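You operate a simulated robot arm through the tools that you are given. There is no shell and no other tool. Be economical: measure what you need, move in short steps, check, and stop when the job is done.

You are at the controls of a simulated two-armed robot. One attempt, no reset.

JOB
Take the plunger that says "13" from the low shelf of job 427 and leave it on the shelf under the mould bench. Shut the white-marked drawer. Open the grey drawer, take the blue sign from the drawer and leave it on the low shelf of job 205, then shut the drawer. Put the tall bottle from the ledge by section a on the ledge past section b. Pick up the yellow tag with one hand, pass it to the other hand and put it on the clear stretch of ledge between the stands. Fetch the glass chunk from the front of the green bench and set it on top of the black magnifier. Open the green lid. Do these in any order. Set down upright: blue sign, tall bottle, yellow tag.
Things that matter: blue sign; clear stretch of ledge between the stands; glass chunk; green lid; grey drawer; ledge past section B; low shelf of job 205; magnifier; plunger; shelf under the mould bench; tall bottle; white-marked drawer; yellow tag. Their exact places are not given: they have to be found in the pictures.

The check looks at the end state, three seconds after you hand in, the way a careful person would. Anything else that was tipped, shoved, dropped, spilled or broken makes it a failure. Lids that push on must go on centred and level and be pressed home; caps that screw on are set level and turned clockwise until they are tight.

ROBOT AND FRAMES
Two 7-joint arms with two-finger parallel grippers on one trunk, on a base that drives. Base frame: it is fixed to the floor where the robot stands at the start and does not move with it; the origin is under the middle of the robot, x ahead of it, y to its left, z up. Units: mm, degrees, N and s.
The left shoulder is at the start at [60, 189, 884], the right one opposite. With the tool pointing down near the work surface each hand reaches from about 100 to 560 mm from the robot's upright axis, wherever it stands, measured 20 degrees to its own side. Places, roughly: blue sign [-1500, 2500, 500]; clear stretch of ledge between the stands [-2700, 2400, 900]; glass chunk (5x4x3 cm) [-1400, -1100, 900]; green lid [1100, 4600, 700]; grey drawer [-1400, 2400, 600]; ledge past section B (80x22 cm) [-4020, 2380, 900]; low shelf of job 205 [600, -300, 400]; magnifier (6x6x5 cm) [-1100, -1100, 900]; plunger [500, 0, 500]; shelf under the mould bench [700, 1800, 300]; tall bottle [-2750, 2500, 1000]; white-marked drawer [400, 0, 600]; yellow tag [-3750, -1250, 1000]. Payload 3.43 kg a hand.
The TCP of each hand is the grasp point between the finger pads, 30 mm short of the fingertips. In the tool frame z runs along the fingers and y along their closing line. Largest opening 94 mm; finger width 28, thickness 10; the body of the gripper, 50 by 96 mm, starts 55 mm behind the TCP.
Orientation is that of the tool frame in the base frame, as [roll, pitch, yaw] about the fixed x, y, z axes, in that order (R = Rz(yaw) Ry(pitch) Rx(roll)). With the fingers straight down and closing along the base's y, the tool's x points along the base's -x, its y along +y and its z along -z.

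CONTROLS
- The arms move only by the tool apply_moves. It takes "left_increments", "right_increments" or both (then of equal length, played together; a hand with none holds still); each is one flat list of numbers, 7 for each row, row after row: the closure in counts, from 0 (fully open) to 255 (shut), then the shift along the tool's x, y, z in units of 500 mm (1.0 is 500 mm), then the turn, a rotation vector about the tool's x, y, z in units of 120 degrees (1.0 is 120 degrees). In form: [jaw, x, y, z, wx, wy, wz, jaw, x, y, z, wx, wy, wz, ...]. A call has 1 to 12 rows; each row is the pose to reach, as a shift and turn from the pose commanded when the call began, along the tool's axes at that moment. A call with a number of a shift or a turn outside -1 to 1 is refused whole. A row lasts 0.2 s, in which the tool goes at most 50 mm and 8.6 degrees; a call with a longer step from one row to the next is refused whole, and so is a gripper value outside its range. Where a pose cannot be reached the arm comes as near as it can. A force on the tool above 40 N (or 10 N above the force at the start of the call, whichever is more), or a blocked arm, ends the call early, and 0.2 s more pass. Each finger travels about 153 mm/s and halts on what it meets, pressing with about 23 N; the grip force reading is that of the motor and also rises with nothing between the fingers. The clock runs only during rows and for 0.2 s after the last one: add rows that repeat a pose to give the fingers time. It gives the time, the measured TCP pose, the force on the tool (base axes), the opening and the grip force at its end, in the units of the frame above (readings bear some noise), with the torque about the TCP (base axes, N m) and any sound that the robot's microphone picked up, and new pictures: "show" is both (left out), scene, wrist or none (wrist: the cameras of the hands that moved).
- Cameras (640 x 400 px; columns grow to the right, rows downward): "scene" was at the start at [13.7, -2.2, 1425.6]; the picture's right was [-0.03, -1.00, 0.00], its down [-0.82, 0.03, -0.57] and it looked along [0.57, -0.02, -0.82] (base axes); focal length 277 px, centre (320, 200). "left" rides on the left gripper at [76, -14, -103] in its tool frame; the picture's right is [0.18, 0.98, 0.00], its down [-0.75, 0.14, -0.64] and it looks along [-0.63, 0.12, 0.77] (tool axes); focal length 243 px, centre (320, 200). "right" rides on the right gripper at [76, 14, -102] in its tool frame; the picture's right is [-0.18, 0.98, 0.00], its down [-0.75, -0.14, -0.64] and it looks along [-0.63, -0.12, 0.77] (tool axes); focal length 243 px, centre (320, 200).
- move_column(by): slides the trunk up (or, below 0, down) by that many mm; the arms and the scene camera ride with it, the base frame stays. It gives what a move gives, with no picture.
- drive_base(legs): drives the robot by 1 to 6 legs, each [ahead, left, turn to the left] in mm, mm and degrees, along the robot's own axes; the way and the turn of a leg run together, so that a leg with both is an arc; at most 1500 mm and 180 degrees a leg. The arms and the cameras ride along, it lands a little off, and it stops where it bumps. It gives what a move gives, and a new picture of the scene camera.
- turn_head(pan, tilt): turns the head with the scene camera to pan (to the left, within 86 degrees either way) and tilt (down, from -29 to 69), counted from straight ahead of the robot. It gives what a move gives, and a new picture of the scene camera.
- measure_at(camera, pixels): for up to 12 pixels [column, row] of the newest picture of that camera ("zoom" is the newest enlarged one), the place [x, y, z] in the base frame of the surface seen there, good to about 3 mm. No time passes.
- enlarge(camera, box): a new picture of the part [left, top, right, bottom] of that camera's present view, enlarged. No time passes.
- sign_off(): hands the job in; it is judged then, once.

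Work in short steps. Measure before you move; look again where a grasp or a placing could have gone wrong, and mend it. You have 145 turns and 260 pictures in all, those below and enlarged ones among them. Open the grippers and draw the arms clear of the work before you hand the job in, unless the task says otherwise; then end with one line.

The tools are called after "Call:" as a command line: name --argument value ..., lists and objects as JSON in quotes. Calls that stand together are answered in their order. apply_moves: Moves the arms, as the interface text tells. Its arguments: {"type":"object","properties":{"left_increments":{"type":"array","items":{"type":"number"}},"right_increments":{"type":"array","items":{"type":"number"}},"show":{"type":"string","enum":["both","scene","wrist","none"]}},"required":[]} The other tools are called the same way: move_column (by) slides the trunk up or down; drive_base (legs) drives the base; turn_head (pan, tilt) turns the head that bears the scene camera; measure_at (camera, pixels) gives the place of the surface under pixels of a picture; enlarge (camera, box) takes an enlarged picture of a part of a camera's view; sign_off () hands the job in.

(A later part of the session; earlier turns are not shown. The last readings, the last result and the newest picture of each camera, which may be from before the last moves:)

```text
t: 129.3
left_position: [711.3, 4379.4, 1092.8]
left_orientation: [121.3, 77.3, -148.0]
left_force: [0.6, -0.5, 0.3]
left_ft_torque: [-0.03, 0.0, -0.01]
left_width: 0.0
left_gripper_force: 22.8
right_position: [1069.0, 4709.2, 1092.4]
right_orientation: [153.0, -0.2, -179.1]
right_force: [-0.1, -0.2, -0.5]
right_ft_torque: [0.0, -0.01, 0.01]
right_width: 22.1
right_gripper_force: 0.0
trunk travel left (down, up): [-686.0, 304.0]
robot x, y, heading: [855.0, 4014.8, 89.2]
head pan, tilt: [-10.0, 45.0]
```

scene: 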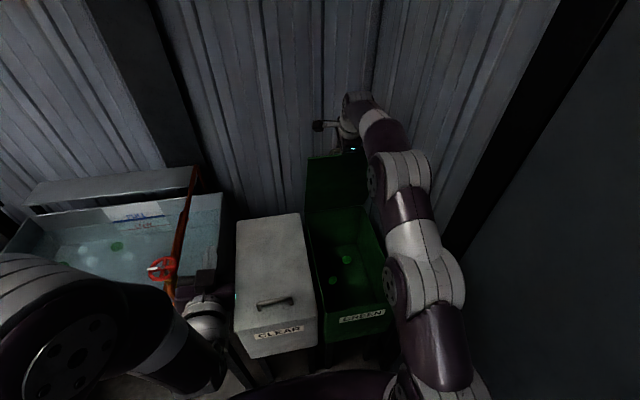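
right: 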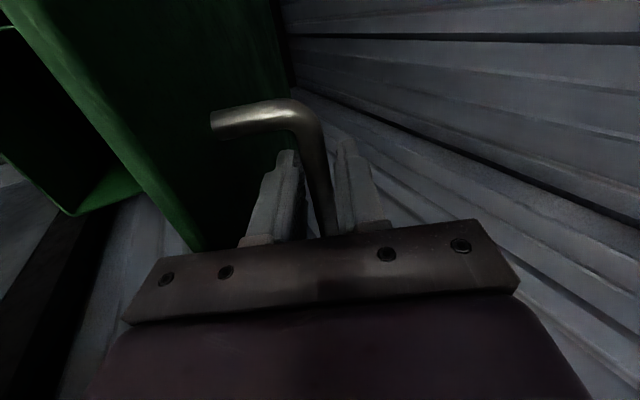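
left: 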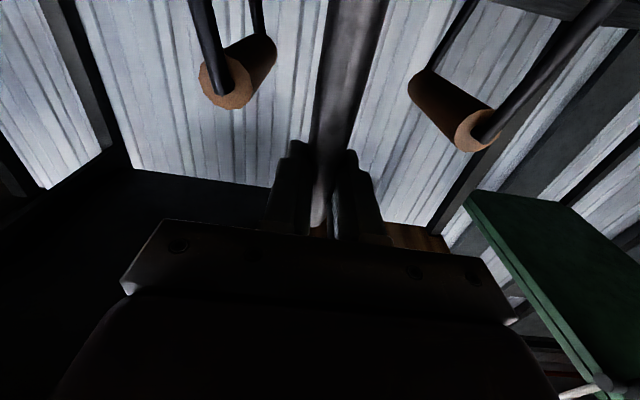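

The load is gone and the bar is still between the fingers. Driving ahead 80.

Call:
drive_base --legs '[[80, 0, 0]]'

```text
t: 130.3
left_position: [712.7, 4434.5, 1091.2]
left_orientation: [121.3, 77.4, -148.0]
left_force: [-0.4, 0.1, 0.2]
left_ft_torque: [-0.01, -0.05, -0.01]
left_width: 0.0
left_gripper_force: 23.2
right_position: [1072.3, 4767.5, 1105.5]
right_orientation: [151.7, 0.1, -179.1]
right_force: [6.7, -3.1, 13.3]
right_ft_torque: [-0.79, -0.3, 0.11]
right_width: 23.2
right_gripper_force: 1.1
trunk travel left (down, up): [-686.0, 304.0]
robot x, y, heading: [851.8, 4070.5, 89.0]
head pan, tilt: [-10.0, 45.0]
stopped in leg 1: the force on the tool passed its limit at 49 N (the readings are from after the stop); the commanded pose is now the measured one
```

scene: 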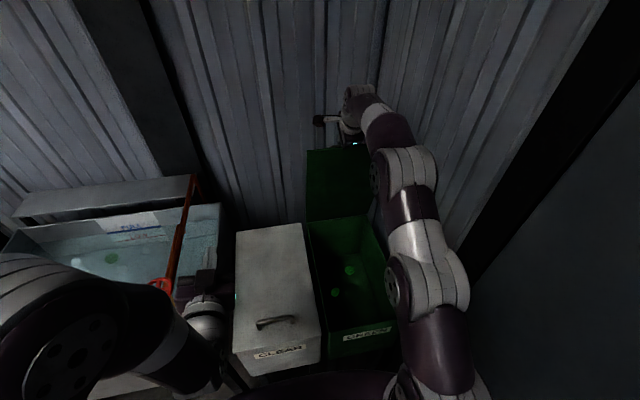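

Lid at about 77°, palm touching the edge again. I'll lift along the tool 12 mm and drive on in a smaller step.

Call:
apply_moves --right_increments '[195, 0, 0, -0.015, 0, 0, 0, 195, 0, 0, -0.03, 0, 0, 0, 195, 0, 0, -0.03, 0, 0, 0]' --show "none"

Call:
drive_base --legs '[[45, 0, 0]]'

```text
t: 131.1
left_position: [713.1, 4435.7, 1092.2]
left_orientation: [121.3, 77.3, -148.0]
left_force: [0.1, 0.4, -0.1]
left_ft_torque: [0.0, 0.02, 0.0]
left_width: 0.0
left_gripper_force: 22.9
right_position: [1070.6, 4760.0, 1115.9]
right_orientation: [152.1, -0.1, -179.1]
right_force: [0.2, 0.0, 0.0]
right_ft_torque: [-0.01, -0.01, -0.03]
right_width: 21.8
right_gripper_force: 0.1
trunk travel left (down, up): [-686.0, 304.0]
robot x, y, heading: [852.1, 4071.2, 89.1]
head pan, tilt: [-10.0, 45.0]
```

```text
t: 132.2
left_position: [713.0, 4479.6, 1092.9]
left_orientation: [121.2, 77.4, -148.0]
left_force: [-0.5, -0.3, 0.1]
left_ft_torque: [0.02, -0.02, -0.01]
left_width: 0.1
left_gripper_force: 23.3
right_position: [1070.4, 4801.5, 1116.6]
right_orientation: [152.5, -0.2, -179.2]
right_force: [-1.4, -0.3, -3.7]
right_ft_torque: [-0.4, -0.19, -0.15]
right_width: 23.0
right_gripper_force: 0.5
trunk travel left (down, up): [-686.0, 304.0]
robot x, y, heading: [856.3, 4114.6, 89.2]
head pan, tilt: [-10.0, 45.0]
stopped in leg 1: the force on the tool passed its limit at 42 N (the readings are from after the stop); the commanded pose is now the measured one
```

scene: 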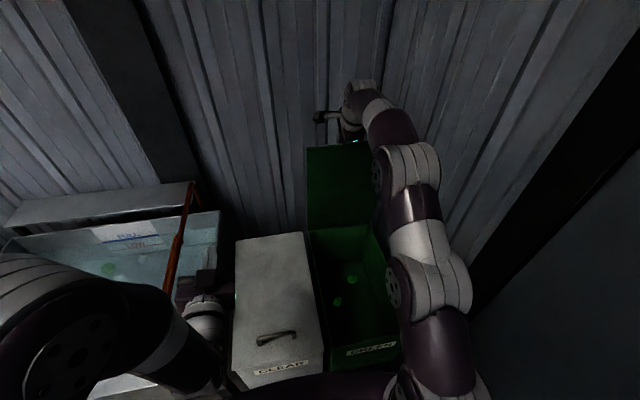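

Nearly vertical. I'll measure the lid's inner face and the wall behind.

Call:
measure_at --camera "scene" --pixels '[[325, 165], [325, 195], [325, 220], [345, 180], [290, 150], [420, 120], [310, 148]]'

Call:
enlarge --camera "scene" --box '[280, 70, 440, 250]'

```text
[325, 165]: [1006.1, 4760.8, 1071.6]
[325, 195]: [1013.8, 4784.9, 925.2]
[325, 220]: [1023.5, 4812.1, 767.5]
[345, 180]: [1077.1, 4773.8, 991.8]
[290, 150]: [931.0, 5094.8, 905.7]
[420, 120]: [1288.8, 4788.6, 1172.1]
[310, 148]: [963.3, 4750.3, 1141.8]
```

```text
2.22 times, centred on (360, 160) of scene
```

zoom: 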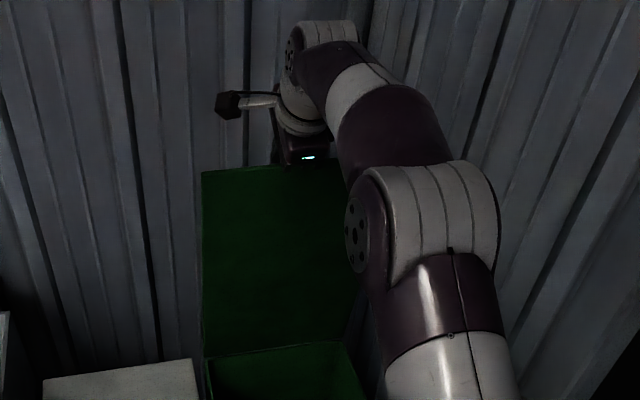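

The lid is about 9° short of vertical. I'll bring the left closed hand across to x≈990, z≈1020 in front of it.

Call:
apply_moves --left_increments '[255, 0.005, -0.083, 0, 0, 0, 0, 255, 0.01, -0.166, 0, 0, 0, 0, 255, 0.015, -0.25, 0, 0, 0, 0, 255, 0.02, -0.333, 0, 0, 0, 0, 255, 0.025, -0.416, 0, 0, 0, 0, 255, 0.03, -0.5, 0, 0, 0, 0, 255, 0.033, -0.565, 0, 0, 0, 0, 255, 0.033, -0.565, 0, 0, 0, 0]' --show "scene"

```text
t: 134.0
left_position: [988.0, 4480.6, 1024.4]
left_orientation: [121.2, 77.2, -147.9]
left_force: [0.6, -0.7, 0.5]
left_ft_torque: [0.0, 0.0, 0.0]
left_width: 0.3
left_gripper_force: 23.0
right_position: [1072.8, 4803.2, 1116.1]
right_orientation: [152.5, -0.1, -179.2]
right_force: [-1.6, -1.8, -6.0]
right_ft_torque: [-0.9, 0.21, -0.07]
right_width: 24.5
right_gripper_force: 2.1
trunk travel left (down, up): [-686.0, 304.0]
robot x, y, heading: [858.1, 4113.2, 89.2]
head pan, tilt: [-10.0, 45.0]
```

scene: 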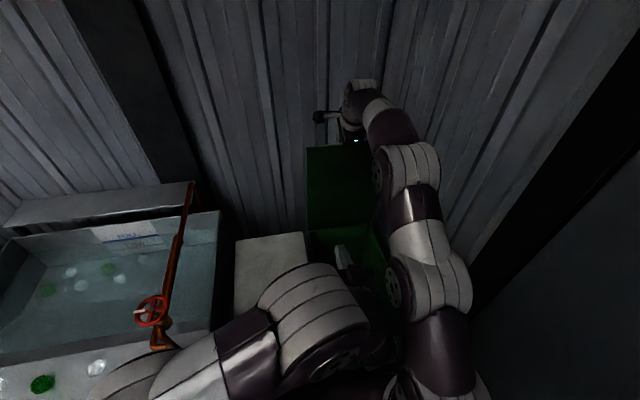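

Clear so far. Advancing the left fingertips to the lid face until light contact.

Call:
apply_moves --left_increments '[255, 0, 0, 0.08, 0, 0, 0, 255, 0, 0, 0.16, 0, 0, 0, 255, 0, 0, 0.24, 0, 0, 0, 255, 0, 0, 0.32, 0, 0, 0, 255, 0, 0, 0.4, 0, 0, 0, 255, 0, 0, 0.46, 0, 0, 0, 255, 0, 0, 0.5, 0, 0, 0, 255, 0, 0, 0.52, 0, 0, 0, 255, 0, 0, 0.54, 0, 0, 0]' --show "scene"

```text
t: 136.1
left_position: [982.4, 4742.6, 991.9]
left_orientation: [120.8, 77.4, -148.3]
left_force: [-2.7, -20.4, 1.5]
left_ft_torque: [0.27, -0.21, 0.09]
left_width: 0.1
left_gripper_force: 22.9
right_position: [1071.1, 4801.7, 1115.0]
right_orientation: [152.5, -0.3, -179.2]
right_force: [2.3, 9.7, 0.6]
right_ft_torque: [-1.52, 0.14, -0.13]
right_width: 16.9
right_gripper_force: 0.0
trunk travel left (down, up): [-686.0, 304.0]
robot x, y, heading: [858.5, 4116.7, 89.0]
head pan, tilt: [-10.0, 45.0]
stopped in row 9 (left hand): the force on the tool passed its limit at 46 N (the readings are from after the stop); the commanded pose is now the measured one
```

scene: 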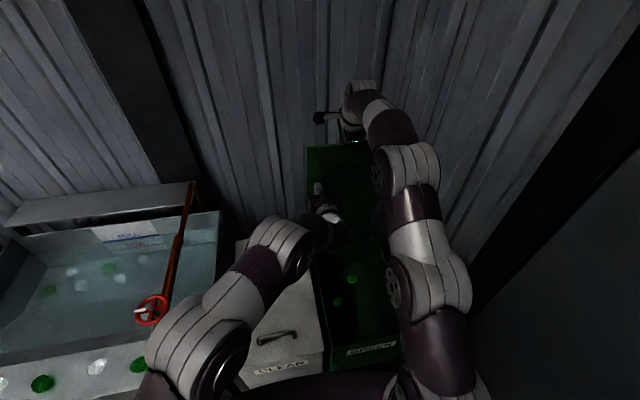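

The left hand is holding the lid (20 N). Opening the right hand slightly and withdrawing it along its own axis.

Call:
apply_moves --right_increments '[180, 0, 0, 0, 0, 0, 0, 180, 0, 0, -0.04, 0, 0, 0, 180, 0, 0, -0.1, 0, 0, 0, 180, 0, 0, -0.17, 0, 0, 0, 180, 0, 0, -0.24, 0, 0, 0, 180, 0, -0.06, -0.28, 0, 0, 0, 180, 0, -0.12, -0.28, 0, 0, 0]' --show "scene"

```text
t: 136.5
left_position: [981.7, 4741.8, 993.3]
left_orientation: [120.8, 77.3, -148.5]
left_force: [-4.4, -28.1, 4.2]
left_ft_torque: [0.47, -0.26, 0.13]
left_width: 0.0
left_gripper_force: 22.9
right_position: [1072.2, 4800.5, 1117.3]
right_orientation: [152.5, -0.2, -179.4]
right_force: [2.1, 18.5, -1.0]
right_ft_torque: [-0.68, -0.03, -0.2]
right_width: 18.9
right_gripper_force: 0.1
right hand out of reach, approached as far as the arm can: row 2
trunk travel left (down, up): [-686.0, 304.0]
robot x, y, heading: [856.3, 4114.5, 89.1]
head pan, tilt: [-10.0, 45.0]
stopped in row 2 (left hand): the force on the tool passed its limit at 50 N (the readings are from after the stop); the commanded pose is now the measured one
```

scene: 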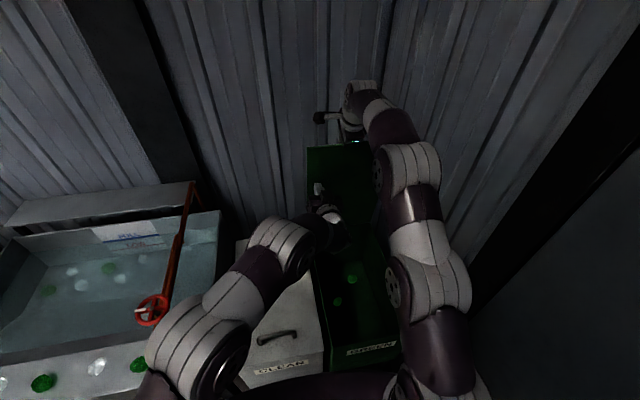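

The two hands are fighting. I'll ease the left back 6 mm while the right opens, then lift the right out.

Call:
apply_moves --left_increments '[255, 0, 0, -0.012, 0, 0, 0, 255, 0, 0, -0.012, 0, 0, 0, 255, 0, 0, -0.012, 0, 0, 0, 255, 0, 0, -0.012, 0, 0, 0]' --right_increments '[165, 0, 0, 0, 0, 0, 0, 160, 0, 0, 0, 0, 0, 0, 160, 0, 0, -0.01, 0, 0, 0, 160, 0, 0, -0.02, 0, 0, 0]' --show "none"

```text
t: 137.5
left_position: [982.6, 4737.2, 992.5]
left_orientation: [121.2, 77.2, -148.0]
left_force: [-3.2, -19.9, -2.7]
left_ft_torque: [0.14, 0.0, 0.1]
left_width: 0.1
left_gripper_force: 22.9
right_position: [1071.0, 4796.0, 1123.0]
right_orientation: [152.7, -0.3, -179.3]
right_force: [-0.7, 12.9, -1.1]
right_ft_torque: [-0.24, -0.06, -0.24]
right_width: 28.3
right_gripper_force: 0.2
trunk travel left (down, up): [-686.0, 304.0]
robot x, y, heading: [857.7, 4117.0, 89.1]
head pan, tilt: [-10.0, 45.0]
```

Sliding the right hand out along the bar with a slight forward relief.

Call:
apply_moves --right_increments '[160, 0, 0.012, -0.015, 0, 0, 0, 160, 0, 0.016, -0.04, 0, 0, 0, 160, 0, 0.016, -0.08, 0, 0, 0, 160, 0, 0.016, -0.13, 0, 0, 0, 160, 0, 0.016, -0.19, 0, 0, 0, 160, 0, 0, -0.25, 0, 0, 0]' --show "scene"

```text
t: 138.4
left_position: [982.3, 4733.4, 992.8]
left_orientation: [121.3, 77.2, -148.0]
left_force: [-3.8, -24.1, 0.4]
left_ft_torque: [0.27, -0.26, 0.13]
left_width: 0.0
left_gripper_force: 23.2
right_position: [1071.0, 4777.9, 1144.9]
right_orientation: [152.1, -0.2, -179.4]
right_force: [1.6, 14.1, 4.4]
right_ft_torque: [-0.14, 0.07, -0.17]
right_width: 26.6
right_gripper_force: 0.0
right hand out of reach, approached as far as the arm can: row 1, 2, 3, 4
trunk travel left (down, up): [-686.0, 304.0]
robot x, y, heading: [853.2, 4115.2, 89.0]
head pan, tilt: [-10.0, 45.0]
stopped in row 4 (left hand): the force on the tool passed its limit at 52 N (the readings are from after the stop); the commanded pose is now the measured one
```

scene: 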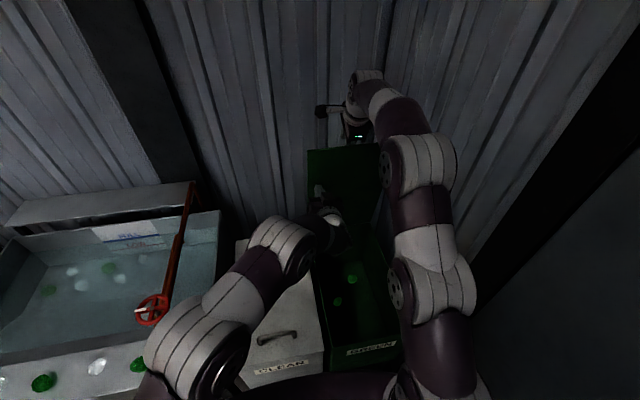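

The right fingertips are past the bar but still behind the lid edge. I'll retreat both hands together so the right slips out upward while the left still supports the lid.

Call:
apply_moves --left_increments '[255, 0, 0, -0.025, 0, 0, 0, 255, 0, 0, -0.04, 0, 0, 0, 255, 0, 0, -0.055, 0, 0, 0, 255, 0, 0, -0.07, 0, 0, 0, 255, 0, 0, -0.07, 0, 0, 0, 255, 0, 0, -0.07, 0, 0, 0]' --right_increments '[160, 0, 0, 0, 0, 0, 0, 160, 0, 0, -0.04, 0, 0, 0, 160, 0, 0, -0.08, 0, 0, 0, 160, 0, 0, -0.12, 0, 0, 0, 160, 0, 0, -0.17, 0, 0, 0, 160, 0, 0, -0.22, 0, 0, 0]' --show "scene"

```text
t: 139.8
left_position: [984.2, 4702.2, 996.6]
left_orientation: [121.2, 77.2, -148.0]
left_force: [-0.8, -0.1, 0.4]
left_ft_torque: [-0.02, 0.03, 0.0]
left_width: 0.0
left_gripper_force: 23.3
right_position: [1075.5, 4715.8, 1198.3]
right_orientation: [152.7, -0.3, -179.4]
right_force: [-0.9, 0.4, -0.9]
right_ft_torque: [0.02, 0.01, 0.01]
right_width: 35.1
right_gripper_force: 0.2
right hand out of reach, approached as far as the arm can: row 2, 3, 4, 5, 6
trunk travel left (down, up): [-686.0, 304.0]
robot x, y, heading: [856.5, 4114.2, 89.0]
head pan, tilt: [-10.0, 45.0]
```

scene: 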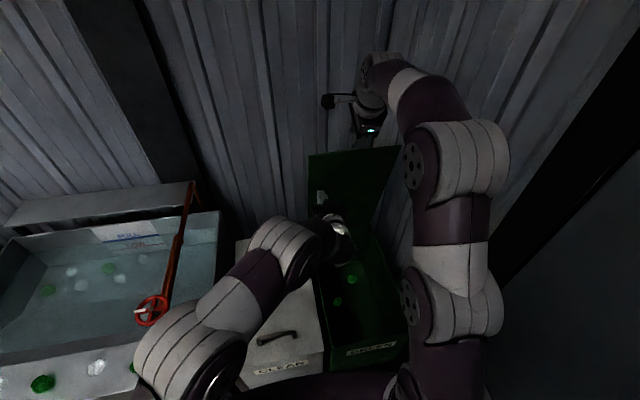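

The right hand is free. The left now pushes the lid past vertical while the right draws back.

Call:
apply_moves --left_increments '[255, 0, 0, 0.03, 0, 0, 0, 255, 0, 0, 0.06, 0, 0, 0, 255, 0, 0, 0.09, 0, 0, 0, 255, 0, 0, 0.12, 0, 0, 0, 255, 0, 0, 0.15, 0, 0, 0, 255, 0, 0, 0.18, 0, 0, 0, 255, 0, 0, 0.21, 0, 0, 0, 255, 0, 0, 0.24, 0, 0, 0, 255, 0, 0, 0.26, 0, 0, 0]' --right_increments '[160, 0, -0.05, -0.03, 0, 0, 0, 160, 0, -0.1, -0.06, 0, 0, 0, 160, 0, -0.16, -0.06, 0, 0, 0, 160, 0, -0.22, -0.06, 0, 0, 0, 160, 0, -0.28, -0.06, 0, 0, 0, 160, 0, -0.28, -0.06, 0, 0, 0, 160, 0, -0.28, -0.06, 0, 0, 0, 160, 0, -0.28, -0.06, 0, 0, 0, 160, 0, -0.28, -0.06, 0, 0, 0]' --show "scene"

```text
t: 141.8
left_position: [980.5, 4830.4, 980.8]
left_orientation: [121.4, 77.2, -147.9]
left_force: [0.7, 0.0, 0.6]
left_ft_torque: [0.0, -0.03, -0.01]
left_width: 0.0
left_gripper_force: 22.8
right_position: [1072.1, 4576.5, 1160.9]
right_orientation: [152.6, -0.3, -179.3]
right_force: [0.0, 0.5, 0.5]
right_ft_torque: [-0.01, -0.02, 0.02]
right_width: 35.1
right_gripper_force: 0.1
trunk travel left (down, up): [-686.0, 304.0]
robot x, y, heading: [852.5, 4114.7, 89.2]
head pan, tilt: [-10.0, 45.0]
```

scene: 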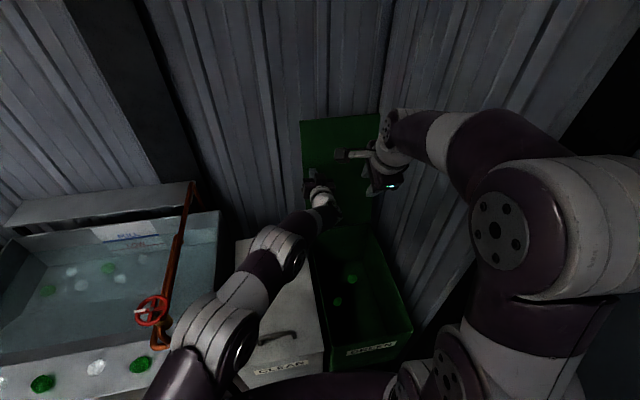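

The lid is past vertical with no load. Retracting the left hand.

Call:
apply_moves --left_increments '[255, 0, 0, -0.08, 0, 0, 0, 255, 0, 0, -0.17, 0, 0, 0, 255, 0, 0, -0.26, 0, 0, 0, 255, 0, 0, -0.35, 0, 0, 0, 255, 0, 0, -0.44, 0, 0, 0, 255, 0, 0, -0.53, 0, 0, 0, 255, 0, 0, -0.62, 0, 0, 0, 255, 0, 0, -0.7, 0, 0, 0, 255, 0, 0.09, -0.7, 0, 0, 0, 255, 0, 0.18, -0.7, 0, 0, 0, 255, 0, 0.27, -0.7, 0, 0, 0, 255, -0.03, 0.36, -0.7, 0, 0, 0]' --show "scene"

Call:
measure_at --camera "scene" --pixels '[[320, 130], [320, 190]]'

```text
t: 144.4
left_position: [809.3, 4485.5, 1069.2]
left_orientation: [121.4, 77.4, -147.9]
left_force: [-0.3, 0.0, 0.3]
left_ft_torque: [0.02, 0.02, -0.01]
left_width: 0.0
left_gripper_force: 23.4
right_position: [1070.3, 4574.9, 1160.4]
right_orientation: [152.6, -0.2, -179.3]
right_force: [-0.4, 0.0, 0.6]
right_ft_torque: [-0.03, -0.04, -0.03]
right_width: 35.2
right_gripper_force: 0.1
trunk travel left (down, up): [-686.0, 304.0]
robot x, y, heading: [852.8, 4119.1, 89.1]
head pan, tilt: [-10.0, 45.0]
```

scene: 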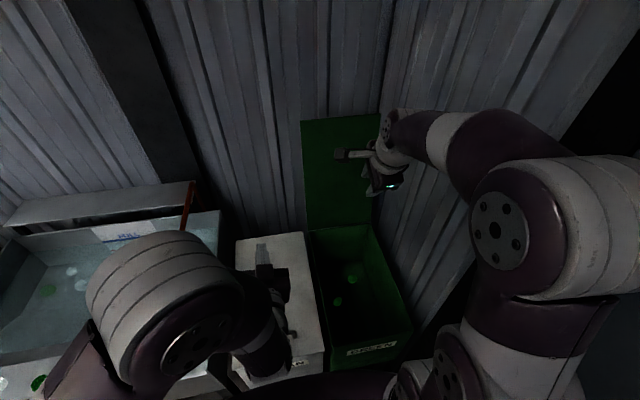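

```text
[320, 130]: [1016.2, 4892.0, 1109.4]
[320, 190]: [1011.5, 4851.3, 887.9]
```

The lid is open at about 100°. I'll back out 180 and bring both hands to fingers-down postures.

Call:
drive_base --legs '[[-180, 0, 0]]'

Call:
apply_moves --left_increments '[255, 0, 0.03, 0, 0.007, 0.066, -0.006, 255, 0, 0.06, 0, 0.014, 0.132, -0.012, 255, 0, 0.09, 0, 0.021, 0.198, -0.018, 200, 0, 0.12, 0, 0.028, 0.264, -0.024, 150, 0, 0.15, 0, 0.035, 0.33, -0.031, 100, 0, 0.18, 0, 0.042, 0.396, -0.037, 50, 0, 0.21, 0, 0.05, 0.462, -0.043, 0, 0, 0.24, 0, 0.057, 0.528, -0.049, 0, 0, 0.27, 0, 0.064, 0.594, -0.055, 0, 0, 0.28, 0, 0.074, 0.66, -0.061, 0, 0, 0.28, 0, 0.074, 0.692, -0.064]' --right_increments '[150, 0, 0, -0.02, 0.017, 0.017, -0.067, 130, 0, 0, -0.04, 0.034, 0.034, -0.134, 110, 0, 0, -0.06, 0.05, 0.05, -0.2, 90, 0, 0, -0.08, 0.067, 0.067, -0.267, 70, 0, 0, -0.1, 0.084, 0.084, -0.334, 50, 0, 0, -0.12, 0.1, 0.1, -0.4, 30, 0, 0, -0.12, 0.117, 0.117, -0.467, 0, 0, 0, -0.12, 0.133, 0.133, -0.534, 0, 0, 0, -0.12, 0.15, 0.15, -0.6, 0, 0, 0, -0.12, 0.167, 0.167, -0.667, 0, 0, 0, -0.12, 0.183, 0.183, -0.734]' --show "none"

Call:
turn_head --pan 86 --tilt 15

```text
t: 145.9
left_position: [809.7, 4303.2, 1067.7]
left_orientation: [121.1, 77.2, -148.5]
left_force: [0.4, -0.7, -0.4]
left_ft_torque: [-0.04, 0.01, 0.02]
left_width: 0.1
left_gripper_force: 23.0
right_position: [1071.8, 4392.2, 1160.6]
right_orientation: [152.5, -0.3, -179.7]
right_force: [0.2, -0.2, -0.4]
right_ft_torque: [-0.01, 0.0, 0.02]
right_width: 35.3
right_gripper_force: 0.0
trunk travel left (down, up): [-686.0, 304.0]
robot x, y, heading: [852.9, 3935.0, 88.9]
head pan, tilt: [-10.0, 45.0]
```

scene: 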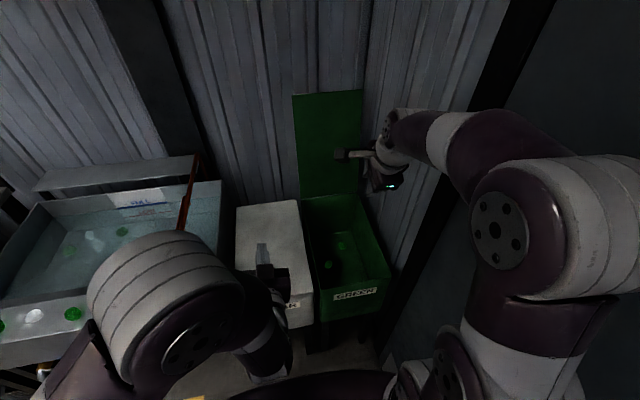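

```text
t: 148.3
left_position: [675.5, 4299.0, 1023.8]
left_orientation: [172.6, 7.9, -92.2]
left_force: [-0.3, 0.2, 0.7]
left_ft_torque: [0.03, -0.01, -0.01]
left_width: 94.1
left_gripper_force: 0.0
left hand out of reach, approached as far as the arm can: row 7, 8, 9, 10, 11
right_position: [1069.5, 4333.1, 1087.7]
right_orientation: [179.9, 0.6, -89.5]
right_force: [0.1, -0.5, 0.3]
right_ft_torque: [0.04, -0.02, -0.02]
right_width: 94.1
right_gripper_force: 0.1
right hand out of reach, approached as far as the arm can: row 4, 5, 6, 7, 8, 9, 10, 11
trunk travel left (down, up): [-686.0, 304.0]
robot x, y, heading: [851.4, 3938.4, 88.9]
head pan, tilt: [-10.0, 45.0]
```

```text
t: 150.0
left_position: [676.5, 4300.2, 1022.2]
left_orientation: [172.6, 7.9, -92.3]
left_force: [-0.1, 0.0, -0.2]
left_ft_torque: [0.01, -0.02, 0.0]
left_width: 93.9
left_gripper_force: 0.0
right_position: [1069.3, 4334.2, 1087.1]
right_orientation: [179.9, 0.8, -89.7]
right_force: [-0.6, -0.3, 0.5]
right_ft_torque: [0.02, 0.0, 0.0]
right_width: 94.3
right_gripper_force: 0.1
trunk travel left (down, up): [-686.0, 304.0]
robot x, y, heading: [849.9, 3933.4, 88.6]
head pan, tilt: [85.9, 15.0]
```

scene: 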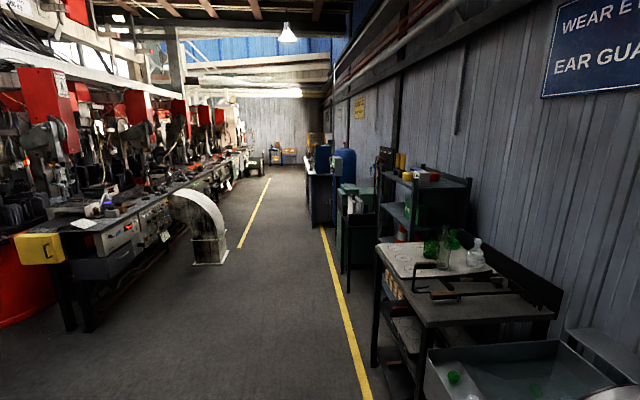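

The machine line lies along the left. I'll zoom in and measure its near end, where the grey drawer should be around (-1400,2400).

Call:
enlarge --camera "scene" --box '[0, 120, 240, 320]'

Call:
measure_at --camera "scene" --pixels '[[40, 248], [105, 264], [125, 235], [160, 215], [185, 200], [205, 250], [90, 320], [150, 245], [200, 185], [235, 170], [215, 175], [85, 215]]'

```text
2.00 times, centred on (120, 220) of scene
```

zoom: 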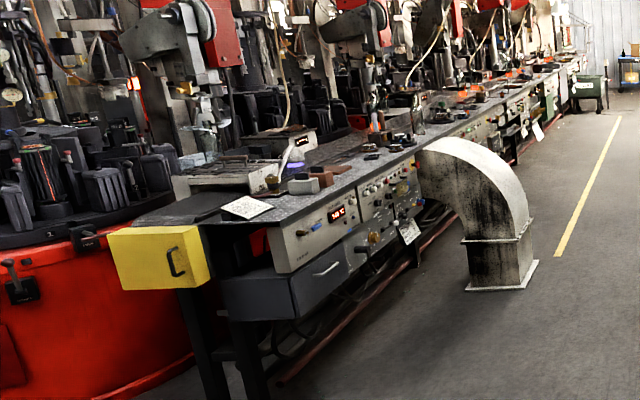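

```text
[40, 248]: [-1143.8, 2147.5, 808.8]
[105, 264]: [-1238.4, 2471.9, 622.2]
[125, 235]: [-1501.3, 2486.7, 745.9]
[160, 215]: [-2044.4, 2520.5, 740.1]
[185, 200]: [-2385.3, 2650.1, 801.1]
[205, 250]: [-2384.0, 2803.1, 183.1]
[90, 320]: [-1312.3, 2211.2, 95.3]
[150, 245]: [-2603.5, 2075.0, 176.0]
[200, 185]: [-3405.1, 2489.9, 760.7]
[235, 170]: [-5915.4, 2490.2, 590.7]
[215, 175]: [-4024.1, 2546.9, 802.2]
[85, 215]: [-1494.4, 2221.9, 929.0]
```

The grey drawer front is at y≈2480, z≈620, facing +y. I'll strafe to x≈-1400, turn to face it, and approach to y≈3050.

Call:
drive_base --legs '[[0, 1150, 0.7], [0, 1080, 0.7], [0, 0, 180], [750, 0, 0]]'

Call:
turn_head --pan 0 --tilt 40

```text
t: 172.0
left_position: [-1257.8, 2803.4, 1023.0]
left_orientation: [172.5, 7.8, 85.7]
left_force: [0.3, -0.1, 0.0]
left_ft_torque: [-0.02, 0.0, 0.01]
left_width: 94.1
left_gripper_force: 0.0
right_position: [-1654.5, 2783.4, 1087.6]
right_orientation: [179.8, 0.6, 88.3]
right_force: [1.2, -0.8, 0.5]
right_ft_torque: [0.03, -0.01, 0.03]
right_width: 94.0
right_gripper_force: 0.0
trunk travel left (down, up): [-686.0, 304.0]
robot x, y, heading: [-1423.1, 3176.5, -93.1]
head pan, tilt: [85.9, 15.0]
```

scene: 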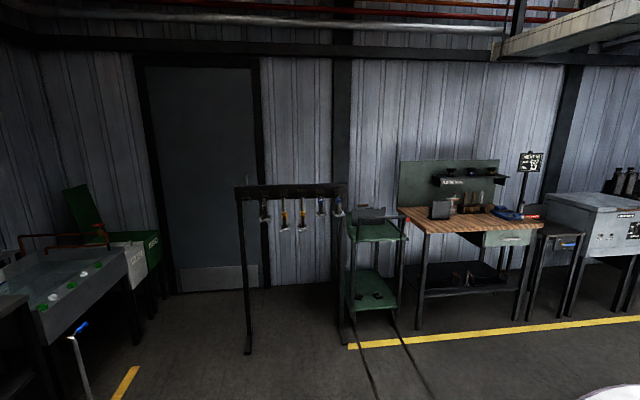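

```text
t: 173.6
left_position: [-1258.5, 2803.0, 1021.8]
left_orientation: [172.6, 7.9, 85.8]
left_force: [-0.6, 0.4, 0.8]
left_ft_torque: [0.03, 0.01, 0.02]
left_width: 93.9
left_gripper_force: 0.2
right_position: [-1654.1, 2784.0, 1085.3]
right_orientation: [179.9, 0.5, 88.3]
right_force: [-0.5, 0.2, -0.4]
right_ft_torque: [0.0, 0.01, 0.01]
right_width: 93.8
right_gripper_force: 0.1
trunk travel left (down, up): [-686.0, 304.0]
robot x, y, heading: [-1418.5, 3176.8, -93.3]
head pan, tilt: [0.0, 40.0]
```

scene: 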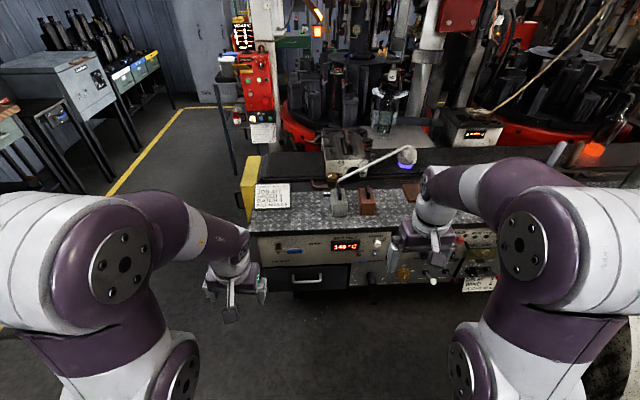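

The grey drawer is at (308,280) below the control panel. I'll straighten the heading and lower the trunk for a better look.

Call:
drive_base --legs '[[0, 0, 3.2]]'

Call:
move_column --by -330

Call:
turn_head --pan 5 --tilt 40

Call:
enlarge --camera "scene" --box '[200, 100, 440, 250]'

```text
t: 174.4
left_position: [-1239.1, 2812.9, 1022.4]
left_orientation: [172.7, 7.9, 88.8]
left_force: [-0.6, 0.6, 0.5]
left_ft_torque: [0.02, -0.02, 0.02]
left_width: 93.9
left_gripper_force: 0.1
right_position: [-1632.3, 2770.4, 1088.4]
right_orientation: [179.9, 0.7, 91.4]
right_force: [0.2, 0.3, 0.5]
right_ft_torque: [0.01, 0.0, -0.03]
right_width: 94.0
right_gripper_force: 0.1
trunk travel left (down, up): [-686.0, 304.0]
robot x, y, heading: [-1424.1, 3177.7, -90.2]
head pan, tilt: [0.0, 40.0]
```

scene: 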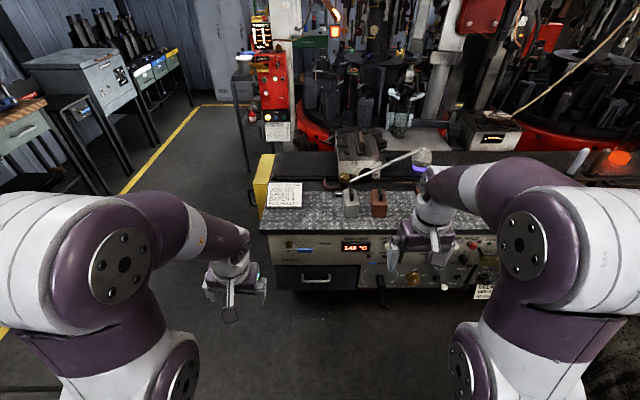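

```text
t: 177.6
left_position: [-1239.7, 2812.4, 692.7]
left_orientation: [172.6, 7.8, 88.8]
left_force: [-0.1, 0.4, 0.3]
left_ft_torque: [0.0, -0.02, 0.03]
left_width: 94.0
left_gripper_force: 0.0
right_position: [-1633.1, 2770.7, 757.3]
right_orientation: [179.9, 0.7, 91.4]
right_force: [0.3, -0.6, -0.1]
right_ft_torque: [0.04, 0.02, 0.0]
right_width: 93.8
right_gripper_force: 0.1
trunk travel left (down, up): [-356.0, 634.0]
robot x, y, heading: [-1423.6, 3175.9, -90.1]
head pan, tilt: [0.0, 40.0]
```

```text
t: 178.3
left_position: [-1239.0, 2811.3, 692.6]
left_orientation: [172.6, 7.9, 88.9]
left_force: [0.6, 0.1, -0.2]
left_ft_torque: [-0.01, 0.03, -0.01]
left_width: 94.1
left_gripper_force: 0.0
right_position: [-1631.4, 2770.8, 757.6]
right_orientation: [179.9, 0.6, 91.4]
right_force: [-0.7, -0.6, 0.4]
right_ft_torque: [0.03, 0.01, -0.01]
right_width: 94.2
right_gripper_force: 0.1
trunk travel left (down, up): [-356.0, 634.0]
robot x, y, heading: [-1423.1, 3175.7, -89.9]
head pan, tilt: [5.0, 40.0]
```

scene: 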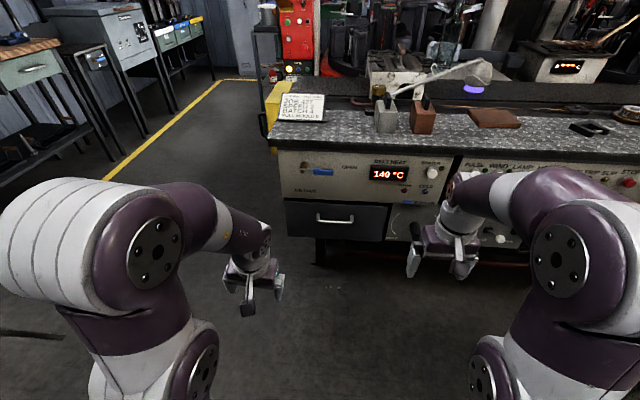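

```text
2.67 times, centred on (320, 175) of scene
```

zoom: 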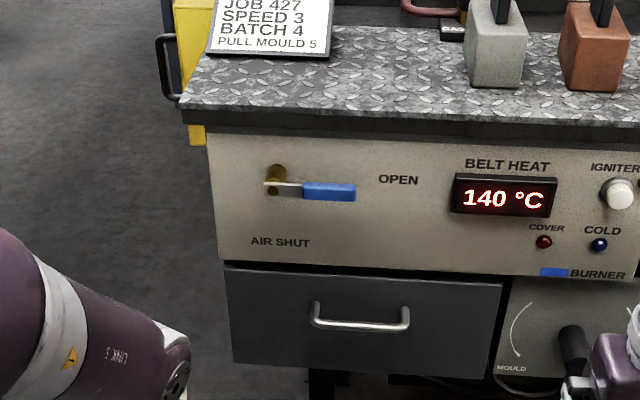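

Measuring the handle bar, drawer face and the air valve lever above it.

Call:
measure_at --camera "zoom" --pixels '[[360, 324], [316, 322], [405, 326], [360, 310], [360, 350], [330, 192], [240, 280], [495, 295], [360, 265], [440, 355], [360, 120], [280, 190]]'

```text
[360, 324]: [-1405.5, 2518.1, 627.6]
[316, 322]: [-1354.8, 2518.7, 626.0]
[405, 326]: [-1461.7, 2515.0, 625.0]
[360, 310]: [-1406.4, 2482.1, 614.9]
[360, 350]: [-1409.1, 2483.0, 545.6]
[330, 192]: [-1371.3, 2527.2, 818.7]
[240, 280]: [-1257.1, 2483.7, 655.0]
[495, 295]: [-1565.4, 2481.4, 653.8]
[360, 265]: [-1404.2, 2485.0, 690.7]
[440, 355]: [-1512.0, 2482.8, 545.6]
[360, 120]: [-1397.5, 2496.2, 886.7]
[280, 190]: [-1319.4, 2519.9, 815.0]
```

The bar is at (-1406,2518,622). I'll turn the right hand so it closes in the vertical plane, pitched 50° down, and shift the base left 245 and ahead 150.

Call:
apply_moves --right_increments '[100, 0, 0, 0.01, -0.022, -0.022, 0.06, 100, 0, 0, 0.02, -0.044, -0.044, 0.12, 100, 0, 0, 0.03, -0.066, -0.066, 0.18, 110, 0, 0, 0.04, -0.087, -0.087, 0.239, 110, 0, 0, 0.05, -0.109, -0.109, 0.299, 120, 0, 0, 0.06, -0.13, -0.13, 0.359, 120, 0, 0, 0.07, -0.152, -0.152, 0.418, 120, 0, 0, 0.08, -0.174, -0.174, 0.478, 130, 0, 0, 0.09, -0.196, -0.196, 0.538, 130, 0, 0, 0.1, -0.218, -0.218, 0.598, 140, 0, 0, 0.1, -0.239, -0.239, 0.657, 150, 0, 0, 0.1, -0.261, -0.261, 0.717]' --show "none"

Call:
drive_base --legs '[[0, 245, 0], [130, 0, 0]]'

```text
t: 180.9
left_position: [-1239.2, 2812.2, 692.1]
left_orientation: [172.7, 8.0, 88.8]
left_force: [0.1, -0.3, 0.3]
left_ft_torque: [-0.01, 0.03, 0.03]
left_width: 94.0
left_gripper_force: 0.1
right_position: [-1632.1, 2771.0, 706.9]
right_orientation: [139.3, -0.1, 1.5]
right_force: [0.0, 0.8, -0.7]
right_ft_torque: [0.02, 0.01, 0.02]
right_width: 38.8
right_gripper_force: 0.0
trunk travel left (down, up): [-356.0, 634.0]
robot x, y, heading: [-1421.5, 3173.9, -90.3]
head pan, tilt: [5.0, 40.0]
```

```text
t: 183.6
left_position: [-992.9, 2680.9, 692.1]
left_orientation: [172.6, 7.8, 89.0]
left_force: [0.0, 0.3, 0.1]
left_ft_torque: [0.02, -0.04, -0.02]
left_width: 94.1
left_gripper_force: 0.1
right_position: [-1383.9, 2636.9, 706.3]
right_orientation: [139.4, -0.2, 1.6]
right_force: [-0.1, -0.1, -0.1]
right_ft_torque: [0.0, -0.01, 0.02]
right_width: 38.8
right_gripper_force: 0.0
trunk travel left (down, up): [-356.0, 634.0]
robot x, y, heading: [-1173.0, 3045.5, -90.0]
head pan, tilt: [5.0, 40.0]
```

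scene: 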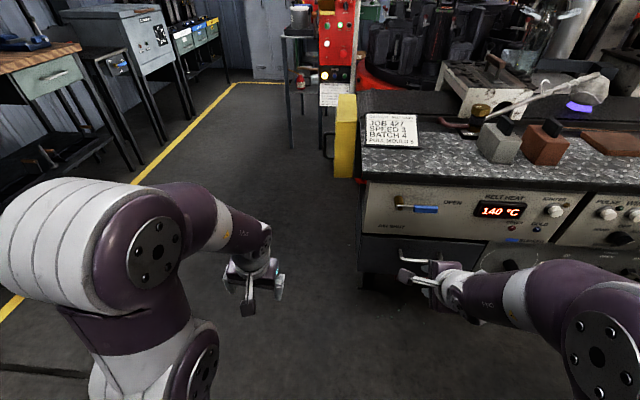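

Approaching so the fingertips pass about 10 mm beyond the bar, with the jaw at about 27 mm.

Call:
apply_moves --right_increments '[180, -0.016, 0.024, 0.047, 0, 0, 0, 180, -0.032, 0.047, 0.094, 0, 0, 0, 180, -0.048, 0.07, 0.142, 0, 0, 0, 180, -0.048, 0.07, 0.175, 0, 0, 0, 180, -0.048, 0.07, 0.21, 0, 0, 0, 180, -0.048, 0.07, 0.24, 0, 0, 0, 180, -0.048, 0.07, 0.24, 0, 0, 0]' --show "both"

```text
t: 185.2
left_position: [-990.6, 2680.5, 692.4]
left_orientation: [172.6, 7.9, 89.0]
left_force: [0.2, 0.0, 0.6]
left_ft_torque: [-0.01, -0.01, -0.01]
left_width: 94.1
left_gripper_force: 0.1
right_position: [-1405.0, 2532.2, 637.4]
right_orientation: [139.3, -0.1, 1.5]
right_force: [1.0, -0.1, -0.3]
right_ft_torque: [0.01, 0.05, 0.01]
right_width: 27.6
right_gripper_force: 0.1
trunk travel left (down, up): [-356.0, 634.0]
robot x, y, heading: [-1175.5, 3043.0, -89.7]
head pan, tilt: [5.0, 40.0]
```

scene: 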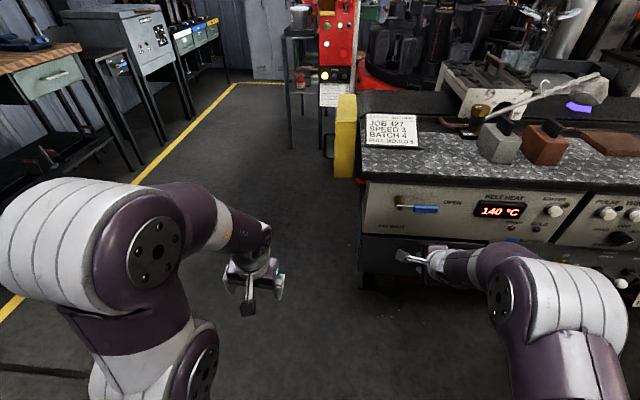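
right: 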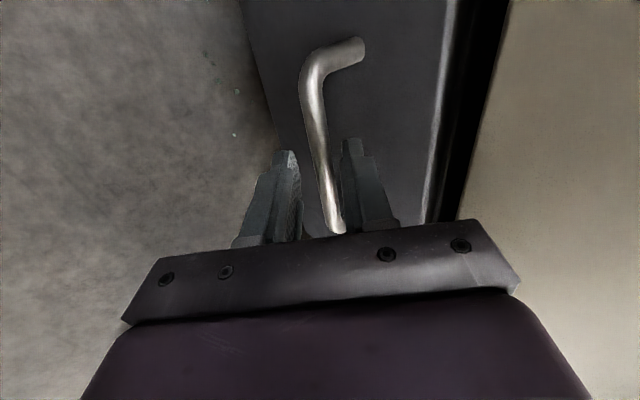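

Bar captured between the fingers. Closing on it, then pulling with the base, 100 mm first.

Call:
apply_moves --right_increments '[255, 0, 0, 0, 0, 0, 0, 255, 0, 0, 0, 0, 0, 0, 255, 0, 0, 0, 0, 0, 0]' --show "none"

Call:
drive_base --legs '[[-110, 0, 0]]'

```text
t: 186.0
left_position: [-991.8, 2680.1, 692.2]
left_orientation: [172.6, 7.8, 89.0]
left_force: [0.3, -0.4, -0.3]
left_ft_torque: [-0.02, 0.02, 0.01]
left_width: 94.1
left_gripper_force: 0.1
right_position: [-1405.1, 2532.6, 638.4]
right_orientation: [139.1, -0.2, 1.5]
right_force: [-1.2, -3.5, 12.1]
right_ft_torque: [-0.25, -1.09, -0.7]
right_width: 11.5
right_gripper_force: 45.1
trunk travel left (down, up): [-356.0, 634.0]
robot x, y, heading: [-1173.6, 3045.2, -89.9]
head pan, tilt: [5.0, 40.0]
```

```text
t: 187.2
left_position: [-990.7, 2792.9, 693.0]
left_orientation: [172.8, 8.0, 89.0]
left_force: [0.2, 0.0, 0.7]
left_ft_torque: [-0.02, -0.01, -0.02]
left_width: 94.1
left_gripper_force: 0.0
right_position: [-1404.9, 2643.8, 639.3]
right_orientation: [139.3, -0.1, 1.5]
right_force: [2.3, 0.8, 19.0]
right_ft_torque: [-0.26, -0.88, -0.85]
right_width: 11.7
right_gripper_force: 45.1
trunk travel left (down, up): [-356.0, 634.0]
robot x, y, heading: [-1171.5, 3152.5, -90.3]
head pan, tilt: [5.0, 40.0]
```

scene: 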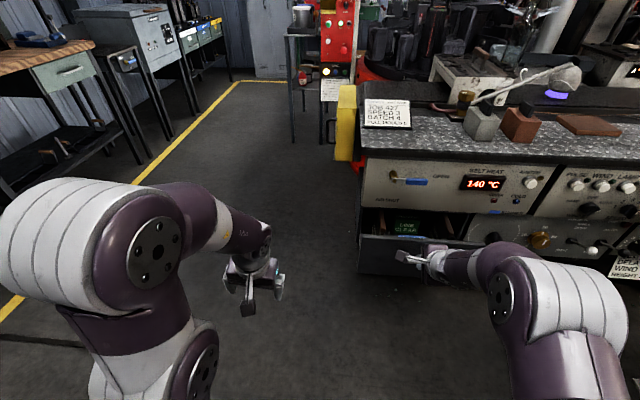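

The drawer is opening (about 110 mm). Pulling 130 mm more.

Call:
drive_base --legs '[[-130, 0, 0]]'

Call:
enlarge --camera "scene" --box '[330, 140, 530, 280]'

```text
t: 188.5
left_position: [-991.7, 2924.4, 693.2]
left_orientation: [172.7, 8.0, 89.1]
left_force: [0.8, 0.2, 0.8]
left_ft_torque: [-0.01, 0.0, -0.01]
left_width: 94.3
left_gripper_force: 0.1
right_position: [-1404.7, 2774.0, 637.5]
right_orientation: [139.2, -0.1, 1.6]
right_force: [-9.2, 0.9, 15.9]
right_ft_torque: [-0.12, -0.18, -1.5]
right_width: 11.6
right_gripper_force: 45.1
trunk travel left (down, up): [-356.0, 634.0]
robot x, y, heading: [-1173.8, 3285.6, -90.0]
head pan, tilt: [5.0, 40.0]
```

scene: 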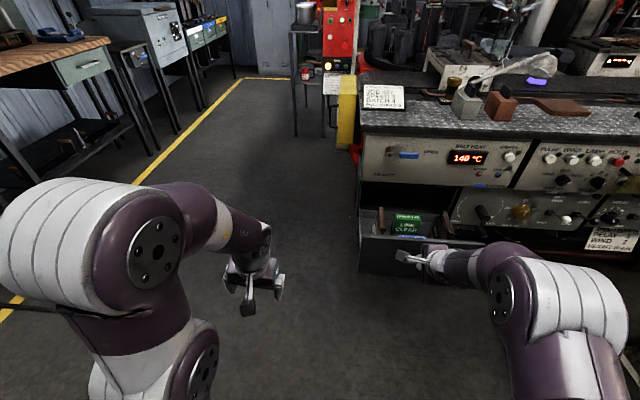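

```text
2.86 times, centred on (430, 210) of scene
```

zoom: 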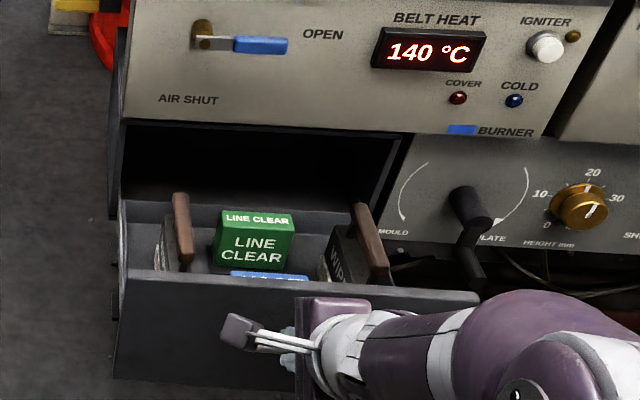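

The drawer is open about 240 mm, and a blue sign stands just behind the front, with a green one behind it. Releasing the handle, withdrawing, and raising the trunk to look in.

Call:
apply_moves --right_increments '[180, 0, 0, 0, 0, 0, 0, 180, 0, 0, 0, 0, 0, 0, 180, 0, 0, -0.06, 0, 0, 0, 180, 0, 0, -0.12, 0, 0, 0, 180, 0, 0, -0.2, 0, 0, 0, 180, -0.05, 0, -0.26, 0, 0, 0]' --show "none"

Call:
move_column --by 260

Call:
turn_head --pan -15 --tilt 50

Call:
enlarge --camera "scene" --box '[200, 80, 440, 230]'

```text
t: 189.9
left_position: [-990.3, 2922.2, 691.8]
left_orientation: [172.6, 7.9, 89.1]
left_force: [1.1, 0.2, -0.1]
left_ft_torque: [-0.02, 0.0, -0.02]
left_width: 93.9
left_gripper_force: 0.1
right_position: [-1432.6, 2858.0, 735.4]
right_orientation: [139.4, -0.1, 1.5]
right_force: [0.5, 0.3, 1.1]
right_ft_torque: [0.01, 0.0, 0.01]
right_width: 27.7
right_gripper_force: 0.0
trunk travel left (down, up): [-356.0, 634.0]
robot x, y, heading: [-1175.3, 3284.3, -89.9]
head pan, tilt: [5.0, 40.0]
```

```text
t: 192.6
left_position: [-991.3, 2923.3, 952.7]
left_orientation: [172.5, 7.9, 89.1]
left_force: [-0.1, 0.5, 0.5]
left_ft_torque: [0.03, -0.04, 0.03]
left_width: 93.9
left_gripper_force: 0.0
right_position: [-1431.9, 2856.0, 995.9]
right_orientation: [139.3, 0.0, 1.6]
right_force: [0.1, 0.6, 0.2]
right_ft_torque: [0.01, 0.0, 0.01]
right_width: 27.4
right_gripper_force: 0.1
trunk travel left (down, up): [-616.0, 374.0]
robot x, y, heading: [-1174.9, 3287.7, -90.1]
head pan, tilt: [5.0, 40.0]
```

```text
t: 193.4
left_position: [-991.8, 2923.5, 952.5]
left_orientation: [172.6, 7.8, 89.1]
left_force: [-0.4, 0.0, 1.1]
left_ft_torque: [0.01, 0.02, -0.01]
left_width: 94.3
left_gripper_force: 0.1
right_position: [-1430.6, 2856.8, 994.8]
right_orientation: [139.4, -0.1, 1.6]
right_force: [-0.3, -0.1, -0.6]
right_ft_torque: [0.01, -0.03, -0.01]
right_width: 27.4
right_gripper_force: 0.1
trunk travel left (down, up): [-616.0, 374.0]
robot x, y, heading: [-1175.4, 3282.1, -89.7]
head pan, tilt: [-15.0, 50.0]
```

scene: 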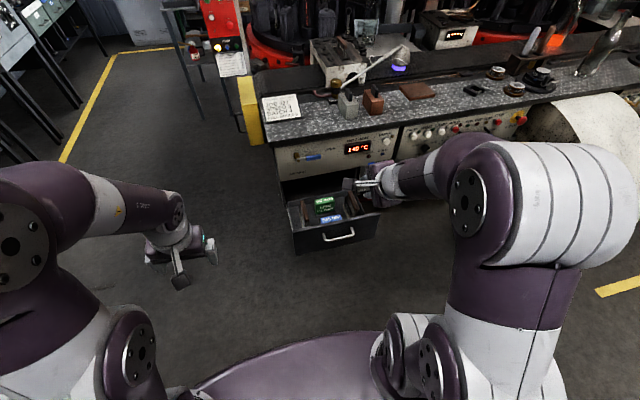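

```text
2.67 times, centred on (320, 155) of scene
```

zoom: 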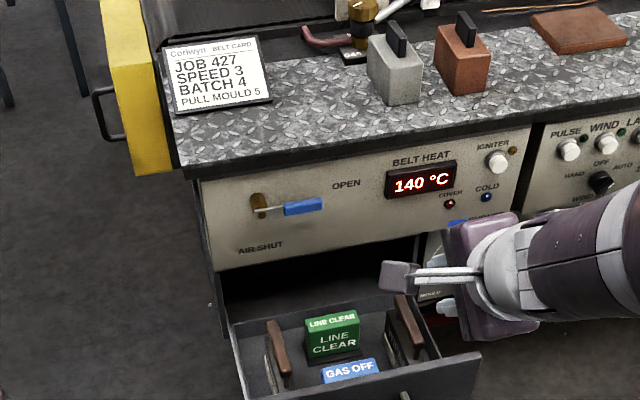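

The blue sign reads "GAS OFF". I'll measure it and turn the right hand straight down (closing along y, across the sign's thickness).

Call:
measure_at --camera "zoom" --pixels '[[350, 363], [330, 370], [370, 360], [350, 372], [345, 378], [335, 345], [333, 320], [390, 300], [280, 360], [415, 345], [340, 395], [360, 357]]'

Call:
apply_moves --right_increments '[100, 0, 0, 0, 0.07, 0, 0, 50, 0, 0, 0, 0.14, 0, 0, 0, 0, 0, 0, 0.21, 0, 0, 0, 0, 0, 0, 0.28, 0, 0, 0, 0, 0, 0, 0.339, 0, 0]' --show "both"

```text
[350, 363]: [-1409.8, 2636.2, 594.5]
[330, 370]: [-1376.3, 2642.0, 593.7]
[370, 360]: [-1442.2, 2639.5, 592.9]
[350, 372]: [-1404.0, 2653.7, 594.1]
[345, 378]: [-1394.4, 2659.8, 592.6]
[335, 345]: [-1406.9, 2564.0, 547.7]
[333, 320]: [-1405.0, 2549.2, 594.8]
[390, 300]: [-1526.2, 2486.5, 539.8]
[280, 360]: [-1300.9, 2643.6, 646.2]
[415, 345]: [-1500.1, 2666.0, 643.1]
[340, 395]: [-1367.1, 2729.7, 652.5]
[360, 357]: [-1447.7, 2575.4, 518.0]
```

```text
t: 194.6
left_position: [-991.9, 2921.7, 952.1]
left_orientation: [172.6, 7.8, 89.1]
left_force: [-0.1, 0.7, -0.2]
left_ft_torque: [-0.01, 0.0, -0.01]
left_width: 94.1
left_gripper_force: 0.1
right_position: [-1433.3, 2854.9, 994.5]
right_orientation: [-179.9, -0.2, 1.6]
right_force: [0.0, -0.2, 0.3]
right_ft_torque: [0.0, -0.03, -0.01]
right_width: 94.2
right_gripper_force: 0.2
trunk travel left (down, up): [-616.0, 374.0]
robot x, y, heading: [-1176.7, 3287.2, -89.9]
head pan, tilt: [-15.0, 50.0]
```

scene: 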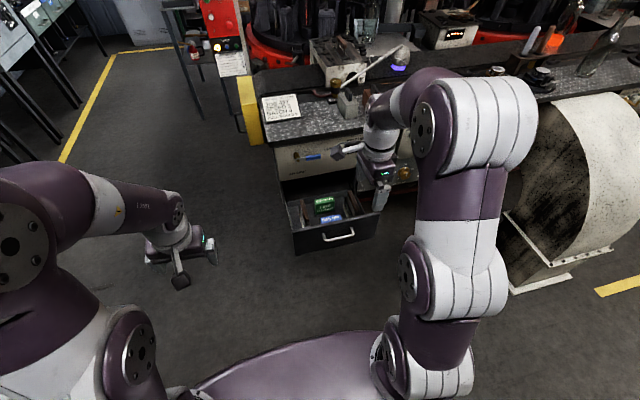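
right: 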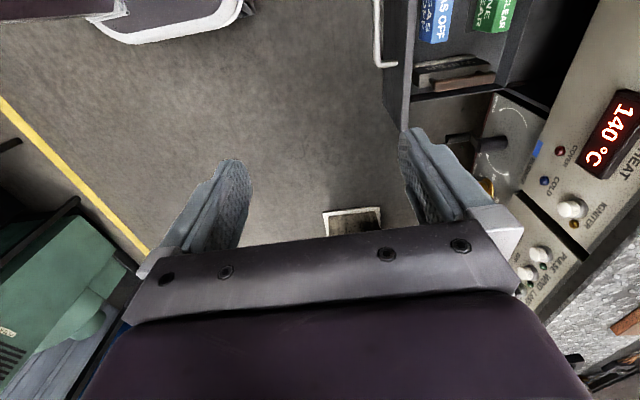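

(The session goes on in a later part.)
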